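You operate a simulated robot arm through the tools that you are given. There is no shell and no other tool. Be economical: measure what you need, move in short steps, check, and stop when the job is done.

You are at the controls of a simulated robot arm. One attempt, no reset.

## Task
Pin adjusters twenty and twenty-three at the chart's turns for the dial's temperature.
Fine: leave the other two adjusters and all levers.

The check looks at the end state, three seconds after you hand in, the way a careful person would. Anything else that was tipped, shoved, dropped, spilled or broken makes it a failure.

## Robot
A 6-joint arm with a fingered hand, fixed in place. Base frame: the origin is at the foot of the arm, x ahead of it, y to its left, z up. Readings come in m, degrees, newtons and seconds.
With the tool pointing down near the work surface it reaches from about 0.3 to 0.7 m from the base axis. Its first joint turns from -166.0 to 166.0 degrees. Payload 4 kg.
Tool frame: the origin (TCP) lies between the finger pads and is the grasp point; the fingertips stand 0.022 m ahead of it; z points along the fingers, y is the line along which they close. Largest opening 0.112 m; the body of the gripper starts 0.06 m behind the TCP. The gripper is a hand of 4 fingers: y runs from the thumb to the fingers, the wrist lies at [0, 0, -0.218] in the tool frame, and closing takes about 1.5 s.
Orientation is that of the tool frame in the base frame, as a unit quaternion [w, x, y, z]. With the fingers straight down and closing along the base's y, the tool's x points along the base's -x, its y along +y and its z along -z.

## Interface
- The arm moves only by the tool send_rows. Its argument "targets" is a list of rows, each an object (a shift or turn left out is 0, a gripper value left out holds the last) with "travel": the shift along the tool's x, y, z in cm, a list of three; "delta_rot": the turn, a rotation vector about the tool's x, y, z in degrees, a list of three. In form: [{"travel": [x, y, z], "delta_rot": [wx, wy, wz]}, ...]. A call has 1 to 8 rows; each row shifts and turns the commanded pose from where the row before left it, along the tool's axes as they then stand. "claw" is the finger opening in cm, from 0 to 11.2, set as the call begins (left out, the last holds). Each row takes 0.2 s and may step no farther than 0.05 m and 8.6 degrees from the row before; otherwise, or with a gripper value out of range, the whole call is refused. A pose out of reach is approached as far as the arm can. The call stops where the force on the tool passes 40 N (or 10 N more than at its start, if that is more) or the arm is blocked; 0.2 s more then pass. Each finger travels about 0.045 m/s and halts on what it meets, pressing with about 33 N; the grip force reading is that of the motor and also rises with nothing between the fingers. The clock runs only during rows and for 0.2 s after the last one: add rows that do not move to give the fingers time. It gives the time, the measured TCP pose, the force on the tool (base axes), the opening and the grip force at its end, in the units of the frame above (readings bear some noise), with the torque about the TCP (base axes, N m) and any sound that the robot's microphone picked up.
- Cameras (640 x 400 px; columns grow to the right, rows downward): "scene" is fixed at [0.4004, -0.6499, 1.5541]; the picture's right is [1.00, -0.01, 0.00], its down [-0.01, -0.39, -0.92] and it looks along [0.01, 0.92, -0.39] (base axes); focal length 330 px, centre (320, 200). "wrist" rides on the gripper at [0.069, 0.004, -0.083] in the tool frame; the picture's right is [-0.06, 1.00, 0.00], its down [-0.77, -0.05, -0.64] and it looks along [-0.64, -0.04, 0.77] (tool axes); focal length 243 px, centre (320, 200).
- get_image(camera): a new picture of that camera. It takes no simulated time.
- finger_targets(finger1, finger2, finger3, thumb_bend): sets how far each is bent, from 0 (flat) to 100 (curled in); at 30 the hand is open as for a grip, at 70 the pads meet at the TCP. One left out holds its place. A second passes; each finger stops where it meets its share of the squeeze, and holds until it gets a number again. A gripper value or a shape takes the hand back. It gives what a move gives, with no picture; readings hold the bend of each and the force on the fingers (four entries, about 0 where the hand has none), thumb and palm.
- hand_shape(shape): the hand has 4 fingers and takes this shape, open, in about a second: jaw (thumb against the fingers, like two jaws); tri (thumb and two fingers); tip (a fingertip pinch); poke (one finger out to press); point (the index stretched); flat (the hand flat); cup (the hand cupped); fist (a fist). The gripper value then closes the fingers along that shape, each until it touches; the sizes above hold for jaw. It gives what a move gives, with no picture.
- point_at(camera, pixels): there is no depth. For up to 12 entries [column, row, z] of the newest picture of that camera ("zoom" is the newest enlarged one), the place [x, y] in the base frame at which the ray of that pixel passes the height z, good to about 0.002 m. It takes no simulated time.
- zoom(camera, box): a new picture of the part [left, top, right, bottom] of that camera's present view, enlarged. It takes no simulated time.
- finish_job(): hands the job in; it is judged then, once.

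Go step by step. Measure first, check grasps and placings, and put right what went wrong. The budget is 80 turns and 38 pictures, counting those below and the enlarged ones. Unless the task says otherwise, let go and move clear before handing in, and close with one line.

The tools are called after ">>>" as a command line: name --argument value ..., lists and objects as JSON in quotes. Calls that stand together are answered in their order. send_rows: Moves the arm, as the interface text tells. Its arguments: {"type":"object","properties":{"targets":{"type":"array","items":{"type":"object","properties":{"travel":{"type":"array","items":{"type":"number"}},"delta_rot":{"type":"array","items":{"type":"number"}}}}},"claw":{"type":"number"}},"required":["targets"]} The other tools are called the same way: hand_shape (shape) gives the hand a shape; finger_targets (finger1, finger2, finger3, thumb_bend) moves the fingers one by one; get_image (camera) takes a picture; point_at (camera, pixels) gives the place at which the rays of pixels pass given heights; zoom (camera, box) takes an enlarged picture of a part of a camera's view; finish_job () hands the job in.

At the start:

```text
t: 0.0
tcp_pos: [0.2044, 0.3834, 1.2192]
orientation: [0.0, 0.0, 1.0, 0.0]
contact_force: [-0.8, 0.2, -0.6]
moment: [0.0, 0.0, -0.02]
gripper_width: 0.1119
gripper_force: 0.1
shape: jaw
bend: [30.0, 30.0, 30.0, 30.0]
finger forces: [0.0, 0.1, 0.0, 0.0, 0.0, 0.0]
```

scene: 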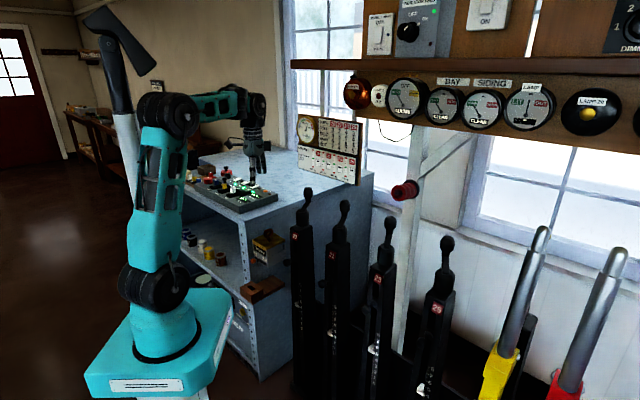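
wrist: 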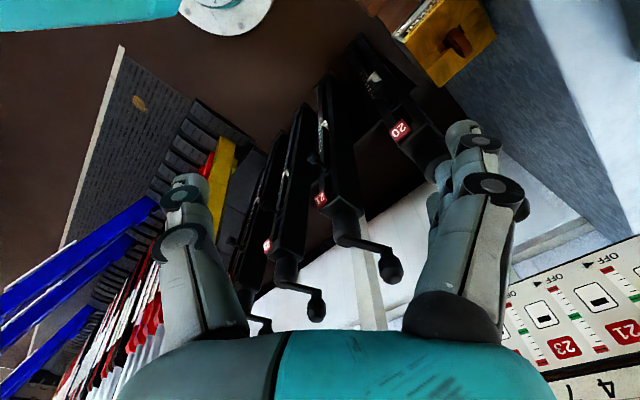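

The scene shows a chart board near (330,145) with a thermometer dial at (307,128), and four black adjusters around (300-440, 190-390). I'll zoom on the board and the adjusters.

>>> zoom --camera "scene" --box '[290, 105, 370, 190]'

>>> zoom --camera "scene" --box '[270, 170, 480, 400]'

```text
4.71 times, centred on (330, 148) of scene
```

zoom: 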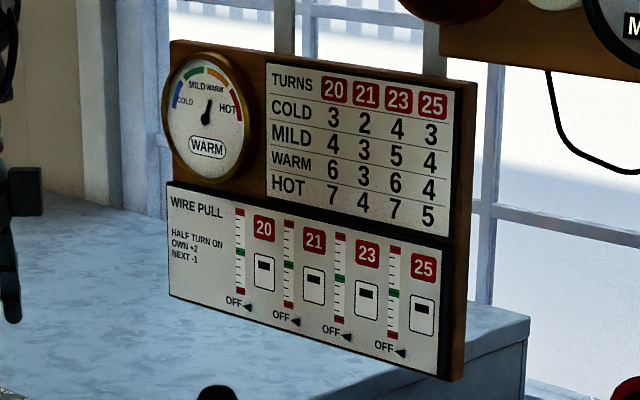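

```text
1.74 times, centred on (375, 285) of scene
```

zoom: 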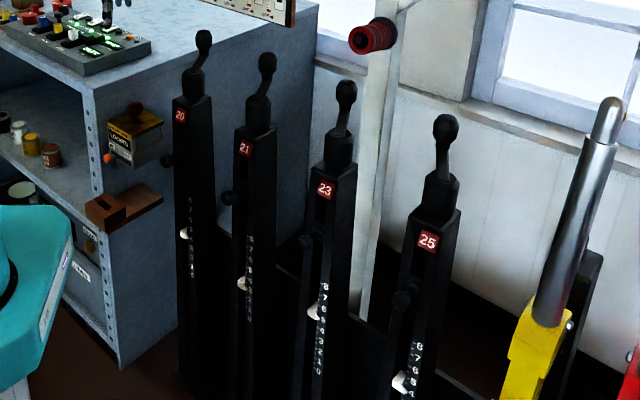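

The board reads WARM: 20→6, 23→6; I need a closer look at the needle and the posts' scales and pins.

>>> zoom --camera "scene" --box '[294, 110, 320, 148]'

>>> zoom --camera "scene" --box '[355, 210, 455, 310]'

>>> zoom --camera "scene" --box '[320, 300, 440, 400]'

>>> zoom --camera "scene" --box '[280, 180, 360, 330]'

>>> zoom --camera "wrist" --box '[230, 20, 460, 340]'

```text
10.53 times, centred on (307, 129) of scene
```

zoom: 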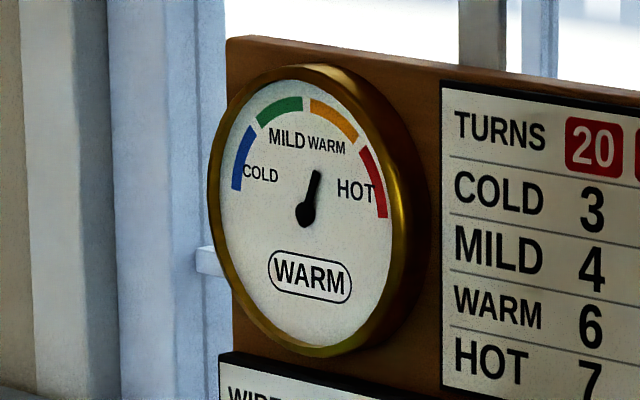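

```text
4.00 times, centred on (405, 260) of scene
```

zoom: 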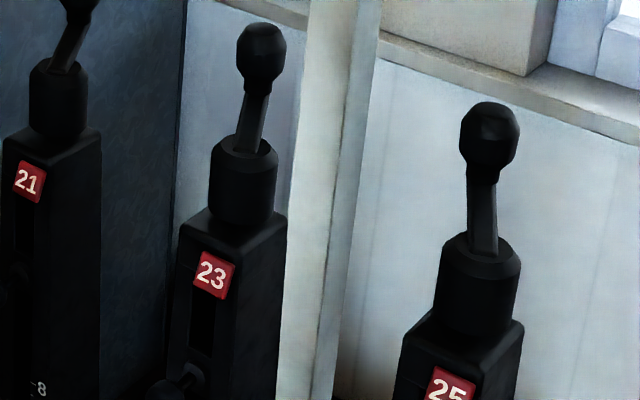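

```text
4.00 times, centred on (380, 350) of scene
```

zoom: 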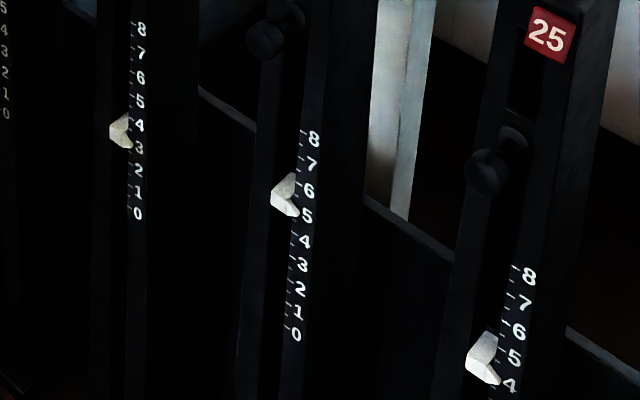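

```text
2.67 times, centred on (320, 255) of scene
```

zoom: 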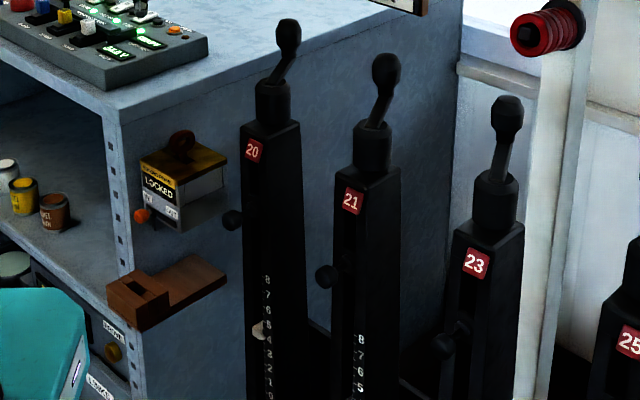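

```text
1.25 times, centred on (345, 180) of wrist
```

zoom: 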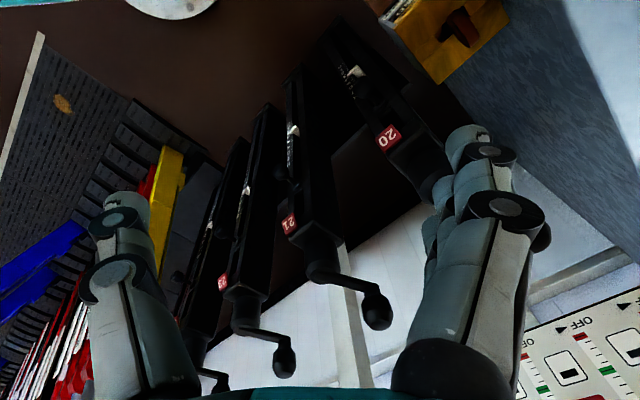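

The needle is in the orange band, so WARM: 20→6 (now ~4), 23→6 (now ~5), while 21 (3) and 25 (4) are already right. I'll triangulate the labels and crank knobs from both cameras.

>>> point_at --camera "scene" --pixels '[[295, 237, 0.9], [295, 237, 0.7], [331.6, 255.4, 0.9], [331.6, 255.4, 0.7], [378.5, 278.6, 0.9], [378.5, 278.6, 0.7], [344.7, 206, 1.0], [344.7, 206, 0.8], [390, 225, 1.0], [390, 225, 0.8], [308, 192, 1.0], [308, 192, 0.8]]'

>>> point_at --camera "wrist" --pixels '[[400, 130, 0.9], [400, 130, 0.7], [320, 197, 0.9], [320, 197, 0.7], [267, 245, 0.9], [267, 245, 0.7], [390, 270, 1.0], [390, 270, 0.8], [316, 307, 1.0], [316, 307, 0.8]]'

```text
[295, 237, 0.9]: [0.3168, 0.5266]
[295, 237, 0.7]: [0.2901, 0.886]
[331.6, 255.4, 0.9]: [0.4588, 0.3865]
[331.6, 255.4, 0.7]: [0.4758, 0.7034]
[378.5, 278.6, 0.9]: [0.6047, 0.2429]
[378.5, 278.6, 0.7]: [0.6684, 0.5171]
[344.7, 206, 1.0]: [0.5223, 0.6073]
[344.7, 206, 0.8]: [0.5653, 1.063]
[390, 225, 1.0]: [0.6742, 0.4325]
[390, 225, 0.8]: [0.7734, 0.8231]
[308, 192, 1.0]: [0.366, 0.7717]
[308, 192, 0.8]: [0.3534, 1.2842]
```

```text
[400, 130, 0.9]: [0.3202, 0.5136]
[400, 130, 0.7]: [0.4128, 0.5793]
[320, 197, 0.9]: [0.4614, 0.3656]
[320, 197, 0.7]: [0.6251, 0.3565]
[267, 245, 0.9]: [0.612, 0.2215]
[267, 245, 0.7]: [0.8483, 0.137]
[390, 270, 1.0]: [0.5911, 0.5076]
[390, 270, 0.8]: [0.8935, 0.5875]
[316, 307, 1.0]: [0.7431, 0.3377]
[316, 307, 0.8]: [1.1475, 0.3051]
```

Labels sit at z≈0.905: 20 (0.317,0.52), 21 (0.46,0.375), 23 (0.607,0.235); crank knobs at z≈1.05, e.g. 23 (0.652,0.344). I'll move toward the front of post 23 to view it up close.

>>> send_rows --targets '[{"travel": [-1.5, -3.5, 0]}, {"travel": [-1.5, -3.5, 0]}, {"travel": [-1.5, -3.5, 0]}, {"travel": [-1.5, -3.5, 0]}, {"travel": [-1.5, -3.5, 0]}, {"travel": [-1.5, -3.5, 0]}, {"travel": [-1.5, -3.5, 0]}, {"travel": [-1.5, -3.5, 0]}]'

>>> send_rows --targets '[{"delta_rot": [0, 0, -7.5]}, {"delta_rot": [0, 0, -7.5]}, {"delta_rot": [0, 0, -7.5]}, {"delta_rot": [0, 0, -7.5]}, {"delta_rot": [0, 0, -7.5]}, {"delta_rot": [0, 0, -7.5]}]'

>>> get_image --camera "wrist"

>>> get_image --camera "scene"

```text
t: 1.8
tcp_pos: [0.3258, 0.1055, 1.2162]
orientation: [0.0, 0.0, 1.0, 0.0]
contact_force: [0.5, -0.9, 0.0]
moment: [0.03, 0.0, 0.01]
gripper_width: 0.1121
gripper_force: 0.0
shape: jaw
bend: [30.0, 30.0, 30.0, 30.0]
finger forces: [0.0, 0.0, 0.1, 0.0, 0.0, 0.1]
```

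```text
t: 3.2
tcp_pos: [0.3249, 0.1046, 1.2182]
orientation: [0.0, -0.383, 0.924, 0.0]
contact_force: [-0.6, -0.1, 0.4]
moment: [0.01, 0.05, 0.02]
gripper_width: 0.1117
gripper_force: 0.1
shape: jaw
bend: [30.0, 30.0, 30.0, 30.0]
finger forces: [0.1, 0.1, 0.0, 0.1, 0.0, 0.0]
```

```text
28 pictures are left
```

wrist: 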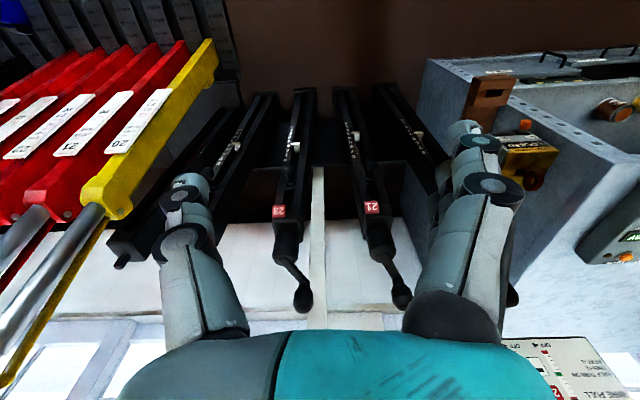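

```text
27 pictures are left
```

scene: 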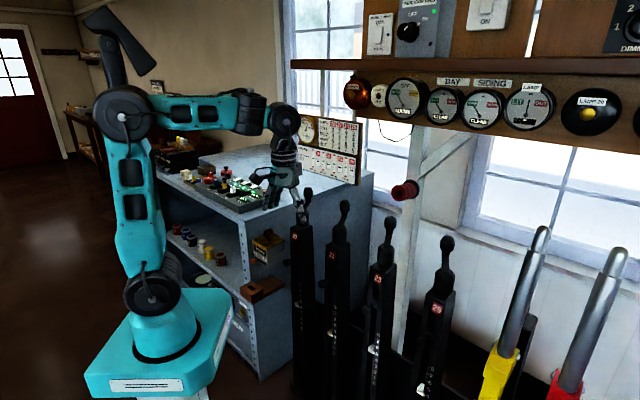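

The posts face the robot squarely now, but I need to see the pin knobs below the labels. I'll drop and slide toward 23.

>>> send_rows --targets '[{"travel": [0, -2, 4]}, {"travel": [0, -2, 4]}, {"travel": [0, -2, 4]}, {"travel": [0, -2, 4]}, {"travel": [0, -2, 4]}, {"travel": [0, 0, 4]}]'

>>> zoom --camera "wrist" --box '[180, 0, 500, 200]'

```text
t: 4.6
tcp_pos: [0.3958, 0.0321, 0.9776]
orientation: [0.001, -0.382, 0.924, 0.0]
contact_force: [-1.0, -0.6, 0.3]
moment: [0.01, -0.02, 0.01]
gripper_width: 0.1117
gripper_force: 0.0
shape: jaw
bend: [30.0, 30.0, 30.0, 30.0]
finger forces: [0.0, 0.0, 0.0, 0.0, 0.0, 0.0]
```

```text
2.00 times, centred on (340, 100) of wrist
```

zoom: 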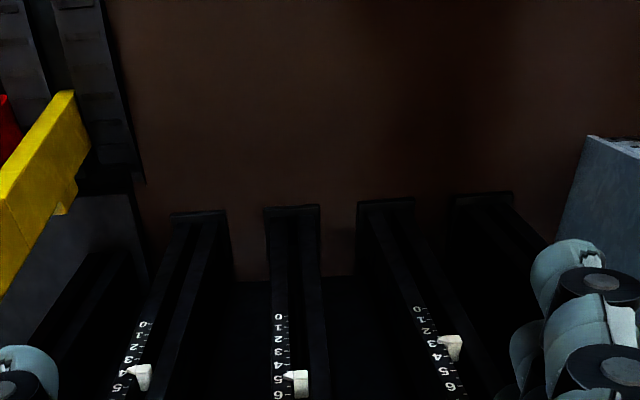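

The picture is inverted (posts' tops at the bottom): scale reads 25≈4.3, 23≈5, 21≈3. I'll view the lower part, where the pins are.

>>> zoom --camera "wrist" --box '[220, 150, 480, 320]'

```text
2.35 times, centred on (350, 235) of wrist
```

zoom: 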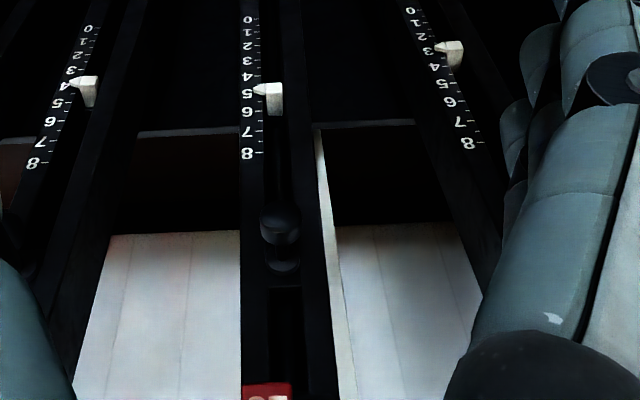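

The pin of 23 is a knob at wrist (333,246) with its collar at (335,263). I'll triangulate knob and collar in both views.

>>> point_at --camera "wrist" --pixels '[[333, 245.6, 0.85], [333, 245.6, 0.75], [335, 262.7, 0.85], [335, 262.7, 0.75]]'

>>> point_at --camera "scene" --pixels '[[366.2, 310, 0.85], [366.2, 310, 0.75], [372.5, 303.8, 0.85], [372.5, 303.8, 0.75], [287.4, 262, 0.85], [287.4, 262, 0.75]]'

>>> zoom --camera "scene" --box '[350, 285, 400, 325]'

>>> zoom --camera "scene" --box '[275, 240, 325, 280]'

```text
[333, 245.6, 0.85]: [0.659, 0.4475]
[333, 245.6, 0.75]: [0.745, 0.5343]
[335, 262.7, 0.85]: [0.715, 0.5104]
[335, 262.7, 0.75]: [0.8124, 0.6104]
```

```text
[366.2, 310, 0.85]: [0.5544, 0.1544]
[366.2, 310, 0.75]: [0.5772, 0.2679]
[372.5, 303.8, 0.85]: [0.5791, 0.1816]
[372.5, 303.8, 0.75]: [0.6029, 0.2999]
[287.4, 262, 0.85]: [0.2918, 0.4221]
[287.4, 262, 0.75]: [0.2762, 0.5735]
```

```text
10.00 times, centred on (375, 305) of scene
```

zoom: 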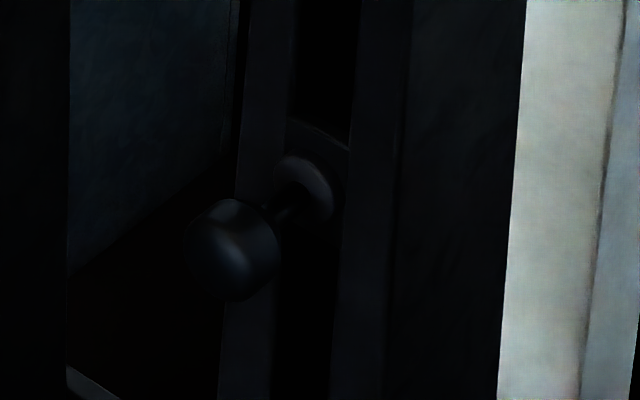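

```text
10.00 times, centred on (300, 260) of scene
```

zoom: 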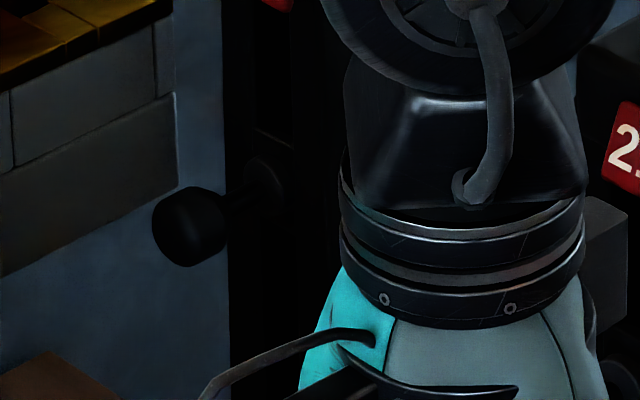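

Triangulation puts pin 23's knob at (0.565, 0.211, 0.80), about 28 mm thick and sticking ~4 cm out of the post face. I'll move nearer and tip the tool to horizontal, facing the post.

>>> send_rows --targets '[{"travel": [-3, 0, 3]}, {"travel": [-3, 0.3, 3]}, {"travel": [-3, 0.3, 3]}, {"travel": [-2.5, 0, 3]}]'

>>> send_rows --targets '[{"delta_rot": [0, -8.2, 0]}, {"delta_rot": [0, -8.2, 0]}, {"delta_rot": [0, -8.2, 0]}, {"delta_rot": [0, -8.2, 0]}, {"delta_rot": [0, -8.2, 0]}, {"delta_rot": [0, -8.2, 0]}]'

>>> send_rows --targets '[{"delta_rot": [0, -8.2, 0]}, {"delta_rot": [0, -8.2, 0]}, {"delta_rot": [0, -8.2, 0]}, {"delta_rot": [0, -8.2, 0]}, {"delta_rot": [0, -8, 0]}]'

>>> get_image --camera "wrist"

```text
t: 5.6
tcp_pos: [0.4728, 0.1176, 0.8541]
orientation: [0.0, -0.383, 0.924, 0.0]
contact_force: [-1.1, -0.2, 0.6]
moment: [-0.01, 0.03, 0.01]
gripper_width: 0.112
gripper_force: 0.1
shape: jaw
bend: [30.0, 30.0, 30.0, 30.0]
finger forces: [0.1, 0.1, 0.0, 0.0, 0.0, 0.0]
```

```text
t: 7.0
tcp_pos: [0.4738, 0.1187, 0.8576]
orientation: [0.385, -0.348, 0.839, 0.16]
contact_force: [0.7, -0.2, -0.6]
moment: [-0.01, -0.02, 0.03]
gripper_width: 0.1119
gripper_force: 0.0
shape: jaw
bend: [30.0, 30.0, 30.0, 30.0]
finger forces: [0.0, 0.1, 0.0, 0.0, 0.1, 0.0]
```

```text
t: 8.2
tcp_pos: [0.6267, 0.147, 0.907]
orientation: [0.646, -0.28, 0.661, 0.259]
contact_force: [-0.2, 0.3, -0.1]
moment: [-0.02, 0.01, 0.01]
gripper_width: 0.1119
gripper_force: 0.0
shape: jaw
bend: [30.0, 30.0, 30.0, 30.0]
finger forces: [0.1, 0.0, 0.1, 0.1, 0.0, 0.0]
out of reach, approached as far as the arm can: row 1, 2, 3, 4, 5
```

```text
22 pictures are left
```

wrist: 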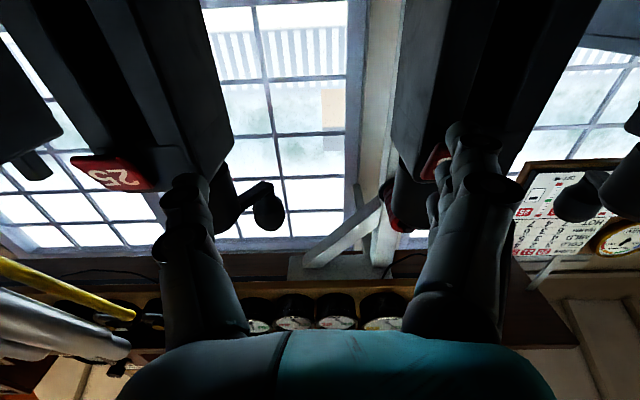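

The 90° tilt at that spot was out of reach and the arm drifted to (0.627,0.147), with no contact. I'll go back to the 49° tilt.

>>> send_rows --targets '[{"delta_rot": [0, 8, 0]}, {"delta_rot": [0, 8.2, 0]}, {"delta_rot": [0, 8.2, 0]}, {"delta_rot": [0, 8.2, 0]}, {"delta_rot": [0, 8.2, 0]}, {}]'

```text
t: 9.6
tcp_pos: [0.6272, 0.1472, 0.9066]
orientation: [0.384, -0.347, 0.84, 0.159]
contact_force: [-0.9, -0.2, -0.6]
moment: [-0.02, -0.02, 0.01]
gripper_width: 0.112
gripper_force: 0.1
shape: jaw
bend: [30.0, 30.0, 30.0, 30.0]
finger forces: [0.0, 0.1, 0.0, 0.0, 0.1, 0.0]
```

The command re-anchored at (0.627,0.147,0.907), tilt 49°. I'll back off along the front, then line up with pin 23's height and sideways position.

>>> send_rows --targets '[{"travel": [2, 0, -2.3]}, {"travel": [2, 0, -2.3]}, {"travel": [2.03, 2.2, 1.75]}, {"travel": [2.03, 2.2, 1.75]}, {"travel": [2.03, 2.2, 1.75]}, {"travel": [2.03, 2.3, 1.75]}, {}]'

>>> send_rows --targets '[{"delta_rot": [0, -6, 0]}, {"delta_rot": [0, -6, 0]}, {}]'

>>> get_image --camera "wrist"

```text
t: 11.2
tcp_pos: [0.5223, 0.1632, 0.7976]
orientation: [0.384, -0.349, 0.84, 0.159]
contact_force: [1.0, -0.1, 0.0]
moment: [-0.02, -0.01, -0.02]
gripper_width: 0.1121
gripper_force: 0.1
shape: jaw
bend: [30.0, 30.0, 30.0, 30.0]
finger forces: [0.0, 0.0, 0.0, 0.1, 0.0, 0.0]
```

```text
t: 12.0
tcp_pos: [0.522, 0.1661, 0.7979]
orientation: [0.471, -0.329, 0.795, 0.195]
contact_force: [-0.2, 0.0, 0.5]
moment: [0.0, 0.0, -0.03]
gripper_width: 0.1119
gripper_force: 0.1
shape: jaw
bend: [30.0, 30.0, 30.0, 30.0]
finger forces: [0.1, 0.0, 0.0, 0.1, 0.1, 0.0]
```

```text
21 pictures are left
```

wrist: 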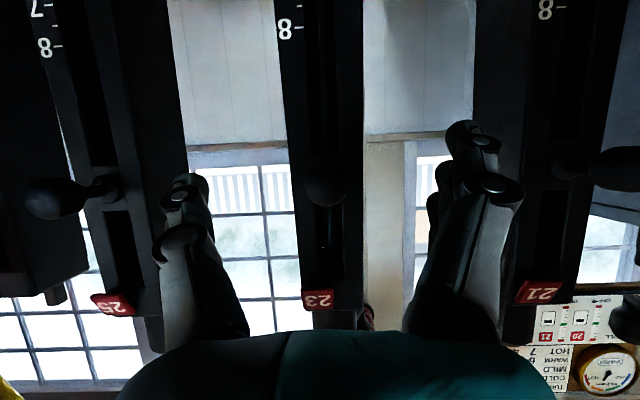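

Pin knob 23 at (325,190) lies between the fingers, on the tool axis. I'll tilt a bit more while creeping forward.

>>> send_rows --targets '[{"travel": [-0.7, 0, 1.3]}, {"delta_rot": [0, -7, 0]}, {"delta_rot": [0, -7, 0]}, {}]'

>>> get_image --camera "wrist"

```text
t: 13.0
tcp_pos: [0.5823, 0.191, 0.8038]
orientation: [0.563, -0.302, 0.733, 0.234]
contact_force: [0.7, 0.0, -0.9]
moment: [0.01, -0.02, -0.01]
gripper_width: 0.1117
gripper_force: 0.1
shape: jaw
bend: [30.0, 30.0, 30.0, 30.0]
finger forces: [0.1, 0.1, 0.0, 0.0, 0.0, 0.0]
out of reach, approached as far as the arm can: row 2, 3
```

```text
20 pictures are left
```

wrist: 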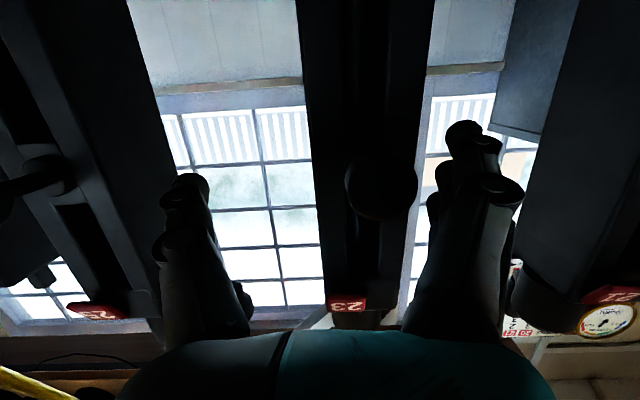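

The arm ended at tilt 75°, with the pin knob (381,190) level with the TCP but 2.6 cm to the right, between the open fingers. I'll shift over and close on it.

>>> send_rows --targets '[{"travel": [0, 1.3, 0]}, {"travel": [0, 1.3, 0]}, {}]'

>>> send_rows --targets '[{}, {}, {}, {}, {}, {}, {}, {}]' --claw 1.0

>>> get_image --camera "wrist"

```text
t: 13.8
tcp_pos: [0.575, 0.2147, 0.8066]
orientation: [0.562, -0.303, 0.733, 0.234]
contact_force: [-0.1, 0.2, -0.4]
moment: [0.03, -0.01, 0.0]
gripper_width: 0.1117
gripper_force: 0.0
shape: jaw
bend: [30.0, 30.0, 30.0, 30.0]
finger forces: [0.0, 0.1, 0.0, 0.0, 0.0, 0.1]
out of reach, approached as far as the arm can: row 1, 2
```

```text
t: 15.6
tcp_pos: [0.5752, 0.2144, 0.806]
orientation: [0.562, -0.304, 0.733, 0.235]
contact_force: [-2.9, 2.8, 0.0]
moment: [0.05, 0.05, 0.02]
gripper_width: 0.0112
gripper_force: 0.1
shape: jaw
bend: [71.0, 71.0, 72.0, 70.0]
finger forces: [1.0, 2.6, 0.1, 0.1, 0.2, 0.0]
```

```text
19 pictures are left
```

wrist: 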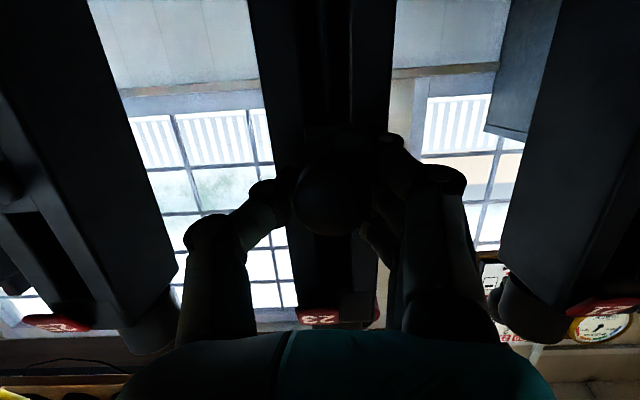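

The knob (335,190) appears in front of the closed fingertips, so the fingers seem to be round the thin stem behind it. The arm is at its reach limit at this tilt, so I'll open a little, reduce the tilt, then close again.

>>> send_rows --targets '[{}, {}, {}, {"delta_rot": [0, 6, 0]}, {"delta_rot": [0, 6, 0]}, {}]' --claw 5

>>> send_rows --targets '[{}, {}, {}, {}, {}, {}]' --claw 0

>>> zoom --camera "wrist" --box '[220, 120, 440, 260]'

```text
t: 17.0
tcp_pos: [0.5748, 0.2139, 0.8059]
orientation: [0.484, -0.326, 0.787, 0.201]
contact_force: [-0.4, 0.8, -0.4]
moment: [-0.01, -0.01, -0.07]
gripper_width: 0.0493
gripper_force: 0.1
shape: jaw
bend: [73.0, 73.0, 73.0, 70.0]
finger forces: [0.0, 0.1, 0.1, 0.1, 0.0, 0.0]
```

```text
t: 18.4
tcp_pos: [0.5765, 0.212, 0.8052]
orientation: [0.483, -0.326, 0.788, 0.2]
contact_force: [7.5, -9.0, -7.3]
moment: [-0.1, 0.03, 0.11]
gripper_width: 0.0052
gripper_force: 32.9
shape: jaw
bend: [72.0, 74.0, 68.0, 74.0]
finger forces: [11.9, 9.8, 0.0, 0.1, 26.1, 0.0]
```

```text
2.86 times, centred on (330, 190) of wrist
```

zoom: 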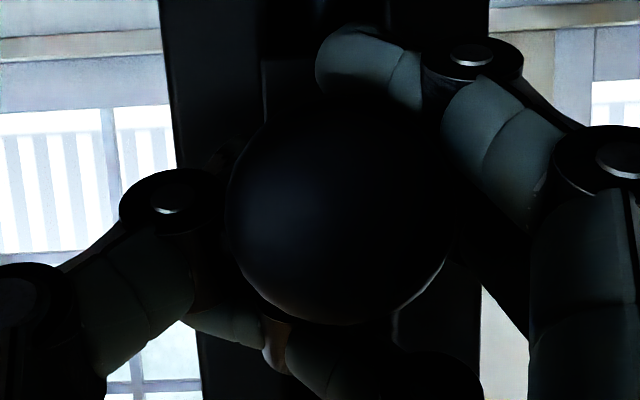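

Two fingers and the thumb now press on the stem behind the knob (33 N). I'll pull gently outward, 2 cm.

>>> send_rows --targets '[{"travel": [0.23, 0, -0.44]}, {"travel": [0.23, 0, -0.44]}, {"travel": [0.23, 0, -0.44]}, {"travel": [0.23, 0, -0.44]}, {}]'

>>> zoom --camera "scene" --box '[340, 270, 410, 330]'

```text
t: 19.6
tcp_pos: [0.5633, 0.1987, 0.8061]
orientation: [0.485, -0.325, 0.787, 0.2]
contact_force: [18.1, -3.7, -11.7]
moment: [-0.07, -0.1, 0.09]
gripper_width: 0.0047
gripper_force: 32.9
shape: jaw
bend: [72.0, 74.0, 68.0, 74.0]
finger forces: [15.0, 10.5, 0.1, 0.1, 31.7, 0.0]
```

```text
6.67 times, centred on (375, 300) of scene
```

zoom: 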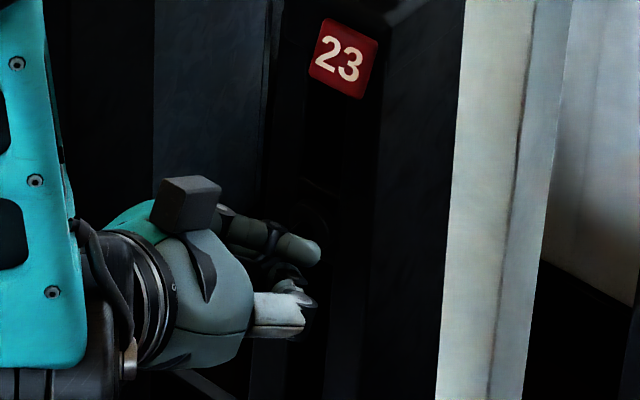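

The TCP moved 18 mm outward with only ~10 N of resistance, so the pin is probably sliding. I'll pull a little further.

>>> send_rows --targets '[{"travel": [0.23, 0, -0.44]}, {"travel": [0.23, 0, -0.44]}, {}]'

>>> zoom --camera "wrist" --box '[180, 60, 480, 300]'

```text
t: 20.0
tcp_pos: [0.5615, 0.1985, 0.8064]
orientation: [0.487, -0.326, 0.785, 0.2]
contact_force: [25.7, 15.1, -17.6]
moment: [-0.03, -0.16, -0.13]
gripper_width: 0.0028
gripper_force: 33.0
shape: jaw
bend: [71.0, 73.0, 68.0, 71.0]
finger forces: [19.3, 14.4, 0.0, 0.0, 31.4, 0.1]
stopped in row 2: the force on the tool passed its limit at 45 N (the readings are from after the stop); the commanded pose is now the measured one
```

```text
1.67 times, centred on (330, 180) of wrist
```

zoom: 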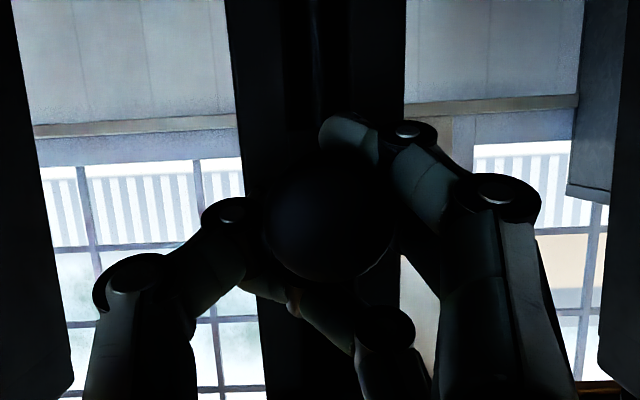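

It hit a firm stop after about 17 mm of travel. I'll open the fingers and see whether the pin stays out.

>>> send_rows --targets '[{}, {}, {}, {}, {}, {}, {}]' --claw 9

>>> zoom --camera "wrist" --box '[180, 60, 480, 300]'

```text
t: 21.6
tcp_pos: [0.559, 0.199, 0.808]
orientation: [0.486, -0.326, 0.785, 0.201]
contact_force: [-1.0, -0.4, -1.1]
moment: [-0.01, 0.02, 0.02]
gripper_width: 0.0898
gripper_force: 0.0
shape: jaw
bend: [59.0, 59.0, 59.0, 55.0]
finger forces: [0.0, 0.0, 0.0, 0.0, 0.0, 0.1]
```

```text
1.67 times, centred on (330, 180) of wrist
```

zoom: 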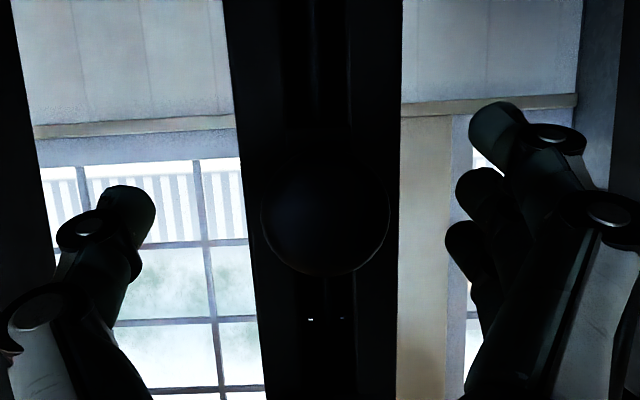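

The knob's apparent size is unchanged after release, so the pin stays out. I'll back away, turn the tool to vertical, and rise to look at crank 23.

>>> send_rows --targets '[{"travel": [1.2, 0, -2.2]}, {"travel": [1.2, 0, -2.2]}, {"delta_rot": [0, 8, 0]}, {"delta_rot": [0, 8, 0]}, {"delta_rot": [0, 8, 0]}, {"delta_rot": [0, 8, 0]}, {"delta_rot": [0, 8, 0]}, {"delta_rot": [0, 8, 0]}]' --claw 9

>>> send_rows --targets '[{"delta_rot": [0, 7, 0]}, {"delta_rot": [0, 7, 0]}, {"travel": [0, 0, -4.5]}, {"travel": [0, 0, -4.5]}, {"travel": [0, 0, -4.5]}, {"travel": [0, 0, -4.5]}, {"travel": [0, 0, -4.5]}, {"travel": [0, 0, -4.5]}]'

>>> send_rows --targets '[{"travel": [0, 0, -4.5]}, {"travel": [0, 0, -4.5]}, {}]'

>>> get_image --camera "wrist"

```text
t: 23.4
tcp_pos: [0.5285, 0.1631, 0.8071]
orientation: [0.123, -0.379, 0.916, 0.05]
contact_force: [-0.1, 0.1, 0.3]
moment: [0.0, 0.04, -0.02]
gripper_width: 0.0896
gripper_force: 0.0
shape: jaw
bend: [59.0, 59.0, 59.0, 55.0]
finger forces: [0.0, 0.0, 0.1, 0.1, 0.0, 0.1]
out of reach, approached as far as the arm can: row 2
```

```text
t: 25.2
tcp_pos: [0.5271, 0.1596, 1.0796]
orientation: [0.012, -0.384, 0.923, 0.005]
contact_force: [0.4, 0.5, 0.3]
moment: [-0.04, 0.03, 0.04]
gripper_width: 0.0897
gripper_force: 0.1
shape: jaw
bend: [59.0, 59.0, 59.0, 55.0]
finger forces: [0.1, 0.0, 0.0, 0.0, 0.1, 0.0]
```

```text
t: 26.0
tcp_pos: [0.5241, 0.1567, 1.1686]
orientation: [0.012, -0.383, 0.924, 0.006]
contact_force: [-0.4, -0.8, -0.3]
moment: [0.01, -0.02, -0.03]
gripper_width: 0.0898
gripper_force: 0.1
shape: jaw
bend: [59.0, 59.0, 59.0, 55.0]
finger forces: [0.0, 0.0, 0.0, 0.0, 0.0, 0.0]
```

```text
14 pictures are left
```

wrist: 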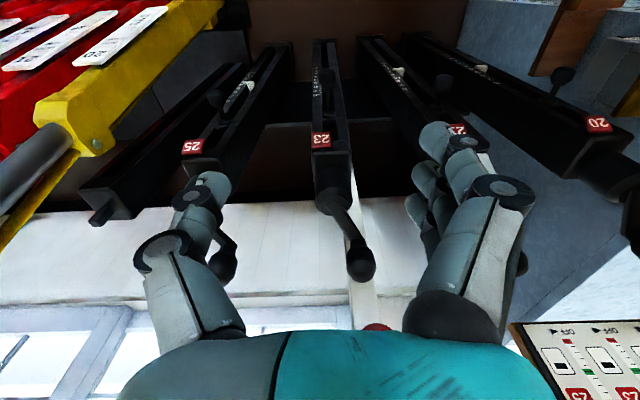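

I see crank 23: hub near (333,198), knob (360,262). I'll measure both.

>>> point_at --camera "wrist" --pixels '[[360, 262, 1.05], [360, 262, 1.03], [334, 197, 1.0], [334, 197, 0.96], [320, 139, 0.905], [307, 150, 0.94], [350, 150, 0.94]]'

>>> point_at --camera "scene" --pixels '[[390.75, 223.75, 1.05], [390.75, 223.75, 1.03], [385.75, 248.75, 1.0], [385.75, 248.75, 0.96]]'

```text
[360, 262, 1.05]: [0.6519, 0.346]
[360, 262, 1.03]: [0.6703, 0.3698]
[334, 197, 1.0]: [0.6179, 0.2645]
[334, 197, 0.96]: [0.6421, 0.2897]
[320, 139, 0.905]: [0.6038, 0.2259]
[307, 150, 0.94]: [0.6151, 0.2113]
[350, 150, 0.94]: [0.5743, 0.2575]
```

```text
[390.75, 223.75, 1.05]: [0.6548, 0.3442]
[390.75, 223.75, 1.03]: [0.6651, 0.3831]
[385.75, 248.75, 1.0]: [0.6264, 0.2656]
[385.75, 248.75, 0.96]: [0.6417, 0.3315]
```

Crank 23: hub axis ≈(0.623,0.266), knob at (0.653,0.345,1.05), radius ≈8.5 cm. Before going in I'll check how far off the red knob behind it is, while tilting the tool 35° forward for reach.

>>> point_at --camera "wrist" --pixels '[[376, 327, 1.1], [376, 327, 1.05]]'

>>> point_at --camera "scene" --pixels '[[401, 190, 1.1], [401, 190, 1.05]]'

>>> send_rows --targets '[{"delta_rot": [0, -7, 0]}, {"delta_rot": [0, -7, 0]}, {"delta_rot": [0, -7, 0]}, {"delta_rot": [0, -7, 0]}, {"delta_rot": [0, -7, 0]}, {}]' --claw 9

```text
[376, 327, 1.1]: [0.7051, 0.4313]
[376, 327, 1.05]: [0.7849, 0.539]
```

```text
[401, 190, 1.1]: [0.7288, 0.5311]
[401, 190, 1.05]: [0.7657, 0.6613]
```

```text
t: 27.4
tcp_pos: [0.5237, 0.1575, 1.1673]
orientation: [0.291, -0.364, 0.877, 0.121]
contact_force: [0.2, -0.1, -0.8]
moment: [-0.02, 0.01, 0.03]
gripper_width: 0.0899
gripper_force: 0.1
shape: jaw
bend: [59.0, 59.0, 59.0, 55.0]
finger forces: [0.0, 0.0, 0.0, 0.1, 0.0, 0.0]
```

Estimates place the red knob at roughly f≈0.80, z≈1.14, clear of the grasp as long as I come in tilted. Now I'll move to just above and before crank knob 23.

>>> send_rows --targets '[{"travel": [-2.26, 0.82, 2.96]}, {"travel": [-2.26, 0.82, 2.96]}, {"travel": [-2.26, 0.82, 2.96]}, {"travel": [-2.26, 0.82, 2.96]}, {"travel": [-2.26, 0.82, 2.96]}, {}]'

>>> get_image --camera "wrist"

```text
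t: 28.8
tcp_pos: [0.6216, 0.314, 1.1155]
orientation: [0.289, -0.364, 0.877, 0.119]
contact_force: [0.2, 0.1, -0.2]
moment: [0.0, 0.01, -0.01]
gripper_width: 0.0898
gripper_force: 0.0
shape: jaw
bend: [59.0, 59.0, 59.0, 55.0]
finger forces: [0.0, 0.0, 0.0, 0.0, 0.0, 0.0]
```

```text
13 pictures are left
```

wrist: 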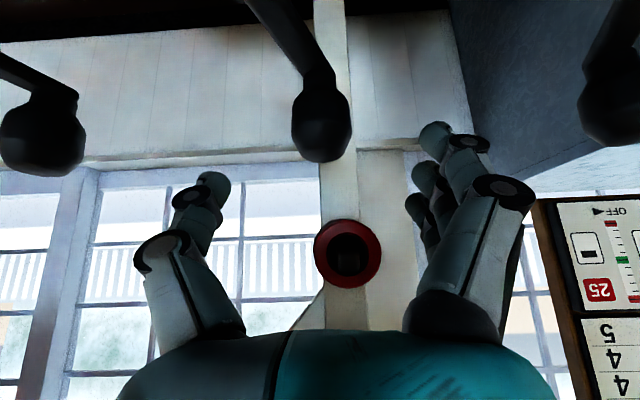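

The knob (322,125) lies on the tool axis about 8 cm ahead and centred. I'll advance and close on it.

>>> send_rows --targets '[{"travel": [0, 0, 2.6]}, {"travel": [0, 0, 2.6]}, {"travel": [0, 0, 2.6]}, {}]'

>>> send_rows --targets '[{}, {}, {}, {}, {}, {}, {}]' --claw 0

>>> get_image --camera "wrist"

```text
t: 29.8
tcp_pos: [0.6508, 0.346, 1.0527]
orientation: [0.29, -0.364, 0.877, 0.119]
contact_force: [0.0, -0.2, 0.2]
moment: [0.02, 0.0, -0.02]
gripper_width: 0.0898
gripper_force: 0.1
shape: jaw
bend: [59.0, 59.0, 59.0, 55.0]
finger forces: [0.0, 0.0, 0.0, 0.0, 0.0, 0.1]
```

```text
t: 31.4
tcp_pos: [0.6514, 0.3458, 1.0519]
orientation: [0.289, -0.364, 0.877, 0.12]
contact_force: [2.4, 5.3, -3.5]
moment: [-0.06, -0.12, 0.01]
gripper_width: 0.027
gripper_force: 32.9
shape: jaw
bend: [73.0, 73.0, 71.0, 70.0]
finger forces: [11.4, 10.6, 8.9, 0.0, 29.2, 0.0]
```

```text
12 pictures are left
```

wrist: 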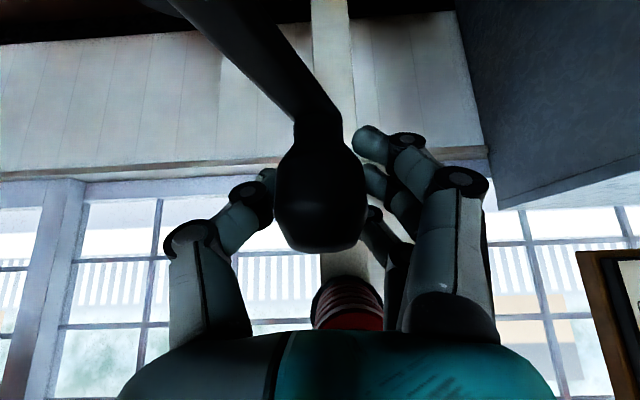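

A good hold on the knob: three fingers and thumb, 27 mm, 33 N. I'll start turning clockwise, 40°, and watch the forces.

>>> send_rows --targets '[{"travel": [-0.31, -1.41, 0.23]}, {"travel": [-0.31, -1.41, 0.23]}, {"travel": [0.09, -1.46, -0.07]}, {"travel": [0.09, -1.46, -0.07]}]'

```text
t: 32.4
tcp_pos: [0.6976, 0.3072, 1.052]
orientation: [0.289, -0.364, 0.877, 0.119]
contact_force: [-1.5, -1.3, 2.5]
moment: [-0.13, -0.05, 0.0]
gripper_width: 0.0267
gripper_force: 32.9
shape: jaw
bend: [73.0, 73.0, 71.0, 70.0]
finger forces: [10.4, 11.4, 8.8, 0.0, 30.5, 0.1]
```

It turns freely and tracks the circle. I'll continue to the half turn in two calls.

>>> send_rows --targets '[{"travel": [0.98, -2.67, -0.73]}, {"travel": [1.66, -2.09, -1.23]}, {"travel": [2.13, -1.26, -1.58]}, {"travel": [2.35, -0.27, -1.74]}]'

>>> send_rows --targets '[{"travel": [2.28, 0.74, -1.69]}, {"travel": [1.94, 1.66, -1.43]}, {"travel": [1.37, 2.4, -1.01]}, {}]'

>>> zoom --camera "scene" --box '[280, 200, 440, 400]'

```text
t: 33.4
tcp_pos: [0.6784, 0.2062, 1.052]
orientation: [0.288, -0.369, 0.875, 0.122]
contact_force: [-18.6, 28.5, -3.3]
moment: [0.14, 0.31, -0.05]
gripper_width: 0.0275
gripper_force: 32.6
shape: jaw
bend: [72.0, 72.0, 71.0, 72.0]
finger forces: [14.7, 16.9, 23.3, 0.1, 20.6, 0.0]
```

```text
t: 33.9
tcp_pos: [0.6474, 0.1969, 1.0528]
orientation: [0.289, -0.372, 0.873, 0.126]
contact_force: [-3.0, 18.4, -5.2]
moment: [-0.09, 0.08, -0.09]
gripper_width: 0.0264
gripper_force: 32.7
shape: jaw
bend: [72.0, 73.0, 71.0, 71.0]
finger forces: [13.6, 13.6, 21.0, 0.0, 27.4, 0.0]
stopped in row 2: the force on the tool passed its limit at 46 N (the readings are from after the stop); the commanded pose is now the measured one
```

```text
2.00 times, centred on (360, 300) of scene
```

zoom: 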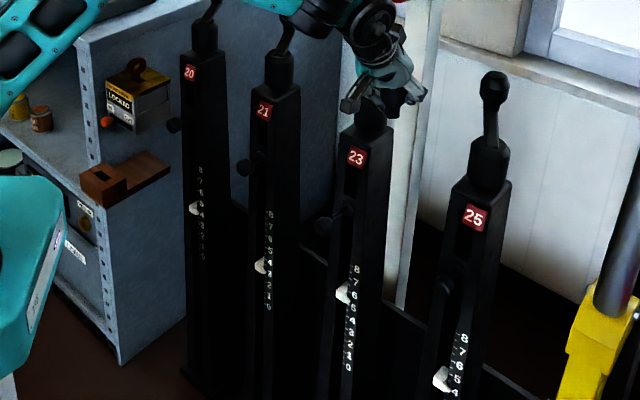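

The pointer on 23 has risen to ~5.4, so clockwise adds turns. Refitting the circle from measured points gives centre f=0.637, radius 7.7 cm; I'll continue on the corrected circle.

>>> send_rows --targets '[{"travel": [1.62, 1.77, -1.2]}, {"travel": [1.03, 2.35, -0.76]}, {"travel": [0.33, 2.64, -0.24]}]'

```text
t: 34.5
tcp_pos: [0.6062, 0.201, 1.0525]
orientation: [0.291, -0.373, 0.872, 0.129]
contact_force: [10.7, 19.4, -10.2]
moment: [-0.25, -0.03, -0.13]
gripper_width: 0.0254
gripper_force: 32.6
shape: jaw
bend: [72.0, 73.0, 70.0, 71.0]
finger forces: [14.4, 12.3, 22.2, 0.1, 31.0, 0.0]
stopped in row 2: the force on the tool passed its limit at 46 N (the readings are from after the stop); the commanded pose is now the measured one
```

The pull is inward again, so the true radius is a bit smaller (~7.4 cm, centre f=0.640). I'll continue on the refined circle with shorter calls.

>>> send_rows --targets '[{"travel": [0.35, 2.36, -0.26]}, {"travel": [-0.03, 2.33, 0.02]}, {"travel": [-0.61, 2.2, 0.45]}]'

```text
t: 35.3
tcp_pos: [0.5599, 0.2487, 1.0531]
orientation: [0.29, -0.371, 0.873, 0.127]
contact_force: [9.3, 1.1, -14.8]
moment: [-0.38, -0.09, -0.02]
gripper_width: 0.0254
gripper_force: 32.9
shape: jaw
bend: [72.0, 73.0, 70.0, 71.0]
finger forces: [15.2, 10.4, 14.7, 0.1, 33.8, 0.0]
```

That part was smooth, with forces under 20 N. I'll continue.

>>> send_rows --targets '[{"travel": [-1.13, 1.86, 0.83]}, {"travel": [-1.54, 1.34, 1.14]}, {"travel": [-1.78, 0.68, 1.32]}]'

>>> send_rows --targets '[{"travel": [-1.87, -0.04, 1.39]}, {"travel": [-1.77, -0.76, 1.31]}, {}]'

```text
t: 36.1
tcp_pos: [0.5693, 0.3171, 1.0523]
orientation: [0.289, -0.372, 0.873, 0.127]
contact_force: [-4.8, 2.8, -18.7]
moment: [-0.45, -0.03, 0.01]
gripper_width: 0.0251
gripper_force: 32.6
shape: jaw
bend: [72.0, 73.0, 70.0, 71.0]
finger forces: [18.4, 12.0, 13.2, 0.0, 27.8, 0.0]
```

```text
t: 36.9
tcp_pos: [0.6052, 0.3438, 1.0528]
orientation: [0.289, -0.372, 0.873, 0.127]
contact_force: [-4.9, 9.4, -24.2]
moment: [-0.39, -0.02, 0.01]
gripper_width: 0.0252
gripper_force: 32.6
shape: jaw
bend: [72.0, 73.0, 70.0, 71.0]
finger forces: [19.0, 13.0, 16.6, 0.0, 26.3, 0.1]
```

Only ~35° remain; a downward pull of 24 N has built up, so I'll ease down 3 mm while finishing at the original knob position.

>>> send_rows --targets '[{"travel": [-1.41, -1.4, 1.23]}, {"travel": [-0.83, -1.53, 0.8]}, {}]'

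>>> zoom --camera "scene" --box '[350, 320, 400, 400]'

```text
t: 37.7
tcp_pos: [0.6491, 0.3453, 1.053]
orientation: [0.293, -0.371, 0.872, 0.127]
contact_force: [7.1, 15.4, -9.6]
moment: [-0.24, -0.03, -0.02]
gripper_width: 0.0248
gripper_force: 33.2
shape: jaw
bend: [72.0, 73.0, 70.0, 71.0]
finger forces: [14.2, 12.3, 19.8, 0.0, 29.8, 0.1]
```

```text
5.00 times, centred on (375, 360) of scene
```

zoom: 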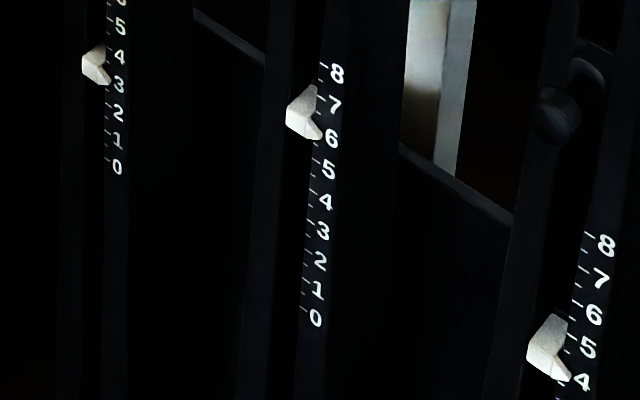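

Pointer 23's tip now sits at 6, in the same relation as 21 at 3 and 25 at 4. I'll release, back off to the earlier viewing pose and compare the knob's place with (322,125).

>>> send_rows --targets '[{}, {}, {}, {}, {}, {}, {}, {}]' --claw 9

>>> send_rows --targets '[{"travel": [0, 0, -2.6]}, {"travel": [0, 0, -2.6]}, {"travel": [0, 0, -2.6]}, {}]'

>>> get_image --camera "wrist"

```text
t: 39.5
tcp_pos: [0.6468, 0.345, 1.0509]
orientation: [0.292, -0.371, 0.872, 0.127]
contact_force: [0.0, 0.2, 0.4]
moment: [-0.01, -0.02, 0.01]
gripper_width: 0.0897
gripper_force: 0.0
shape: jaw
bend: [59.0, 59.0, 59.0, 55.0]
finger forces: [0.1, 0.1, 0.0, 0.0, 0.1, 0.0]
```

```text
t: 40.5
tcp_pos: [0.6156, 0.3106, 1.115]
orientation: [0.292, -0.371, 0.872, 0.127]
contact_force: [0.1, -0.6, -0.1]
moment: [0.02, 0.02, -0.01]
gripper_width: 0.09
gripper_force: 0.0
shape: jaw
bend: [59.0, 59.0, 59.0, 55.0]
finger forces: [0.1, 0.0, 0.0, 0.0, 0.0, 0.1]
```

```text
9 pictures are left
```

wrist: 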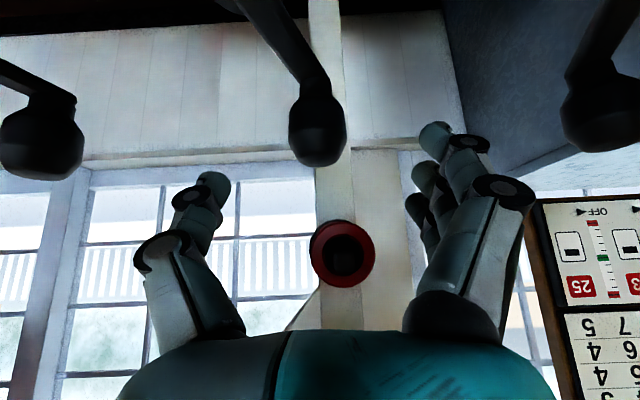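

I'll compute the knob's position now against the neighbours' knobs (also at the same height).

>>> point_at --camera "wrist" --pixels '[[318, 129, 1.05], [42, 139, 1.05], [600, 108, 1.05]]'

```text
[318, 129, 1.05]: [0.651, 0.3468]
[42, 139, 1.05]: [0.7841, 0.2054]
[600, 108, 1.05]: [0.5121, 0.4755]
```

Knob 23 is back at (0.651,0.347), matching the start within noise. I'll now close the hand, back off, and go down in front of pin 23 to push it in.

>>> send_rows --targets '[{"travel": [2.4, -0.7, -3]}, {"travel": [2.4, -0.7, -3]}, {"travel": [2.4, -0.7, -3]}, {"travel": [2.4, -0.7, -3]}, {"travel": [2.4, -0.7, -3]}]' --claw 0

>>> send_rows --targets '[{"travel": [2.67, 0, 3.56]}, {"travel": [2.67, 0, 3.56]}, {"travel": [2.67, 0, 3.56]}, {"travel": [2.67, 0, 3.56]}, {"travel": [2.67, 0, 3.56]}, {"travel": [2.67, 0, 3.56]}, {"travel": [2.67, 0, 3.56]}, {"travel": [2.67, 0, 3.56]}]'

```text
t: 41.7
tcp_pos: [0.5111, 0.1514, 1.1601]
orientation: [0.29, -0.373, 0.872, 0.128]
contact_force: [-0.2, 0.1, 0.0]
moment: [-0.03, -0.01, -0.02]
gripper_width: 0.0003
gripper_force: 0.9
shape: jaw
bend: [61.0, 57.0, 61.0, 63.0]
finger forces: [0.0, 0.0, 0.0, 0.1, 0.1, 0.0]
```

```text
t: 43.5
tcp_pos: [0.5105, 0.1565, 0.8053]
orientation: [0.292, -0.371, 0.873, 0.126]
contact_force: [0.2, -0.2, -0.2]
moment: [-0.01, 0.04, 0.01]
gripper_width: 0.0002
gripper_force: 32.8
shape: jaw
bend: [68.0, 55.0, 68.0, 66.0]
finger forces: [0.0, 0.1, 0.0, 0.1, 0.1, 0.0]
```

TCP is 5 cm in front of the pin at the right lateral position. I'll tilt to ~53° and look.

>>> send_rows --targets '[{"travel": [-0.5, 0, -0.6], "delta_rot": [0, -8, 0]}, {"delta_rot": [0, -8, 0]}, {}]'

>>> get_image --camera "wrist"

```text
t: 44.3
tcp_pos: [0.5119, 0.1547, 0.8132]
orientation: [0.41, -0.35, 0.823, 0.177]
contact_force: [-1.5, 0.2, -0.1]
moment: [0.02, 0.04, 0.0]
gripper_width: 0.0002
gripper_force: 32.8
shape: jaw
bend: [68.0, 55.0, 68.0, 66.0]
finger forces: [0.0, 0.0, 0.0, 0.0, 0.0, 0.0]
```

```text
8 pictures are left
```

wrist: 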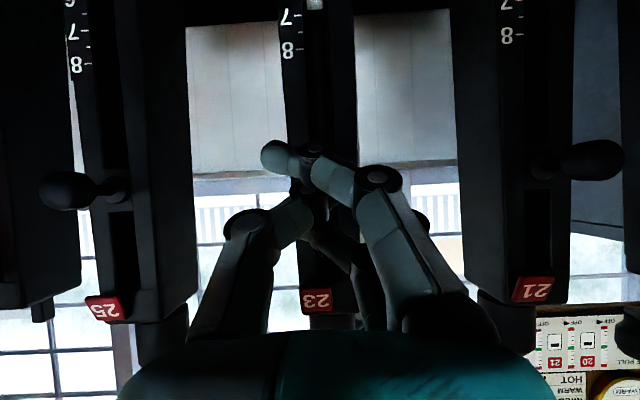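

The closed fingertips cover the pin knob (partly visible at (315,150)). I'll push straight in, in 7 mm steps, watching the force.

>>> send_rows --targets '[{"travel": [-0.6, 0, 0.8]}, {"travel": [-0.6, 0, 0.8]}, {"travel": [-0.42, 0, 0.56]}, {"travel": [-0.42, 0, 0.56]}, {"travel": [-0.42, 0, 0.56]}, {"travel": [-0.42, 0, 0.56]}]'

```text
t: 45.7
tcp_pos: [0.5439, 0.1862, 0.8127]
orientation: [0.408, -0.35, 0.825, 0.177]
contact_force: [-22.7, -19.8, 3.7]
moment: [-0.19, 0.34, 0.53]
gripper_width: 0.0
gripper_force: 33.2
shape: jaw
bend: [68.0, 61.0, 68.0, 67.0]
finger forces: [0.0, 53.5, 0.1, 0.0, 0.1, 0.0]
```

Contact at TCP f=0.516 with 30 N on the pin, close to the expected seated depth. I'll press a few millimetres more.

>>> send_rows --targets '[{"travel": [-0.18, 0, 0.24]}, {"travel": [-0.18, 0, 0.24]}, {"travel": [-0.18, 0, 0.24]}]'

```text
t: 46.1
tcp_pos: [0.5444, 0.1879, 0.8103]
orientation: [0.404, -0.351, 0.826, 0.176]
contact_force: [-15.5, -15.9, 3.4]
moment: [-0.11, 0.16, 0.26]
gripper_width: 0.0001
gripper_force: 33.1
shape: jaw
bend: [68.0, 62.0, 68.0, 67.0]
finger forces: [0.1, 45.2, 0.1, 0.0, 0.0, 0.0]
stopped in row 2: the force on the tool passed its limit at 47 N (the readings are from after the stop); the commanded pose is now the measured one
```

It reached a hard stop. I'll retreat and compare with the neighbouring pins.

>>> send_rows --targets '[{"travel": [1.5, 0, -2]}, {"travel": [1.8, 0, -2.4]}, {}, {}, {}, {}, {}]' --claw 9

>>> get_image --camera "wrist"

```text
t: 47.7
tcp_pos: [0.5086, 0.151, 0.8101]
orientation: [0.407, -0.35, 0.825, 0.177]
contact_force: [-0.5, -0.2, 0.5]
moment: [0.02, -0.01, 0.05]
gripper_width: 0.0894
gripper_force: 0.1
shape: jaw
bend: [59.0, 59.0, 59.0, 55.0]
finger forces: [0.0, 0.1, 0.0, 0.1, 0.0, 0.1]
```

```text
7 pictures are left
```

wrist: 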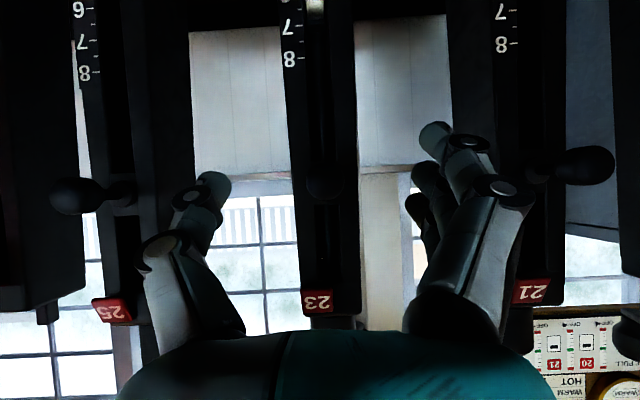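

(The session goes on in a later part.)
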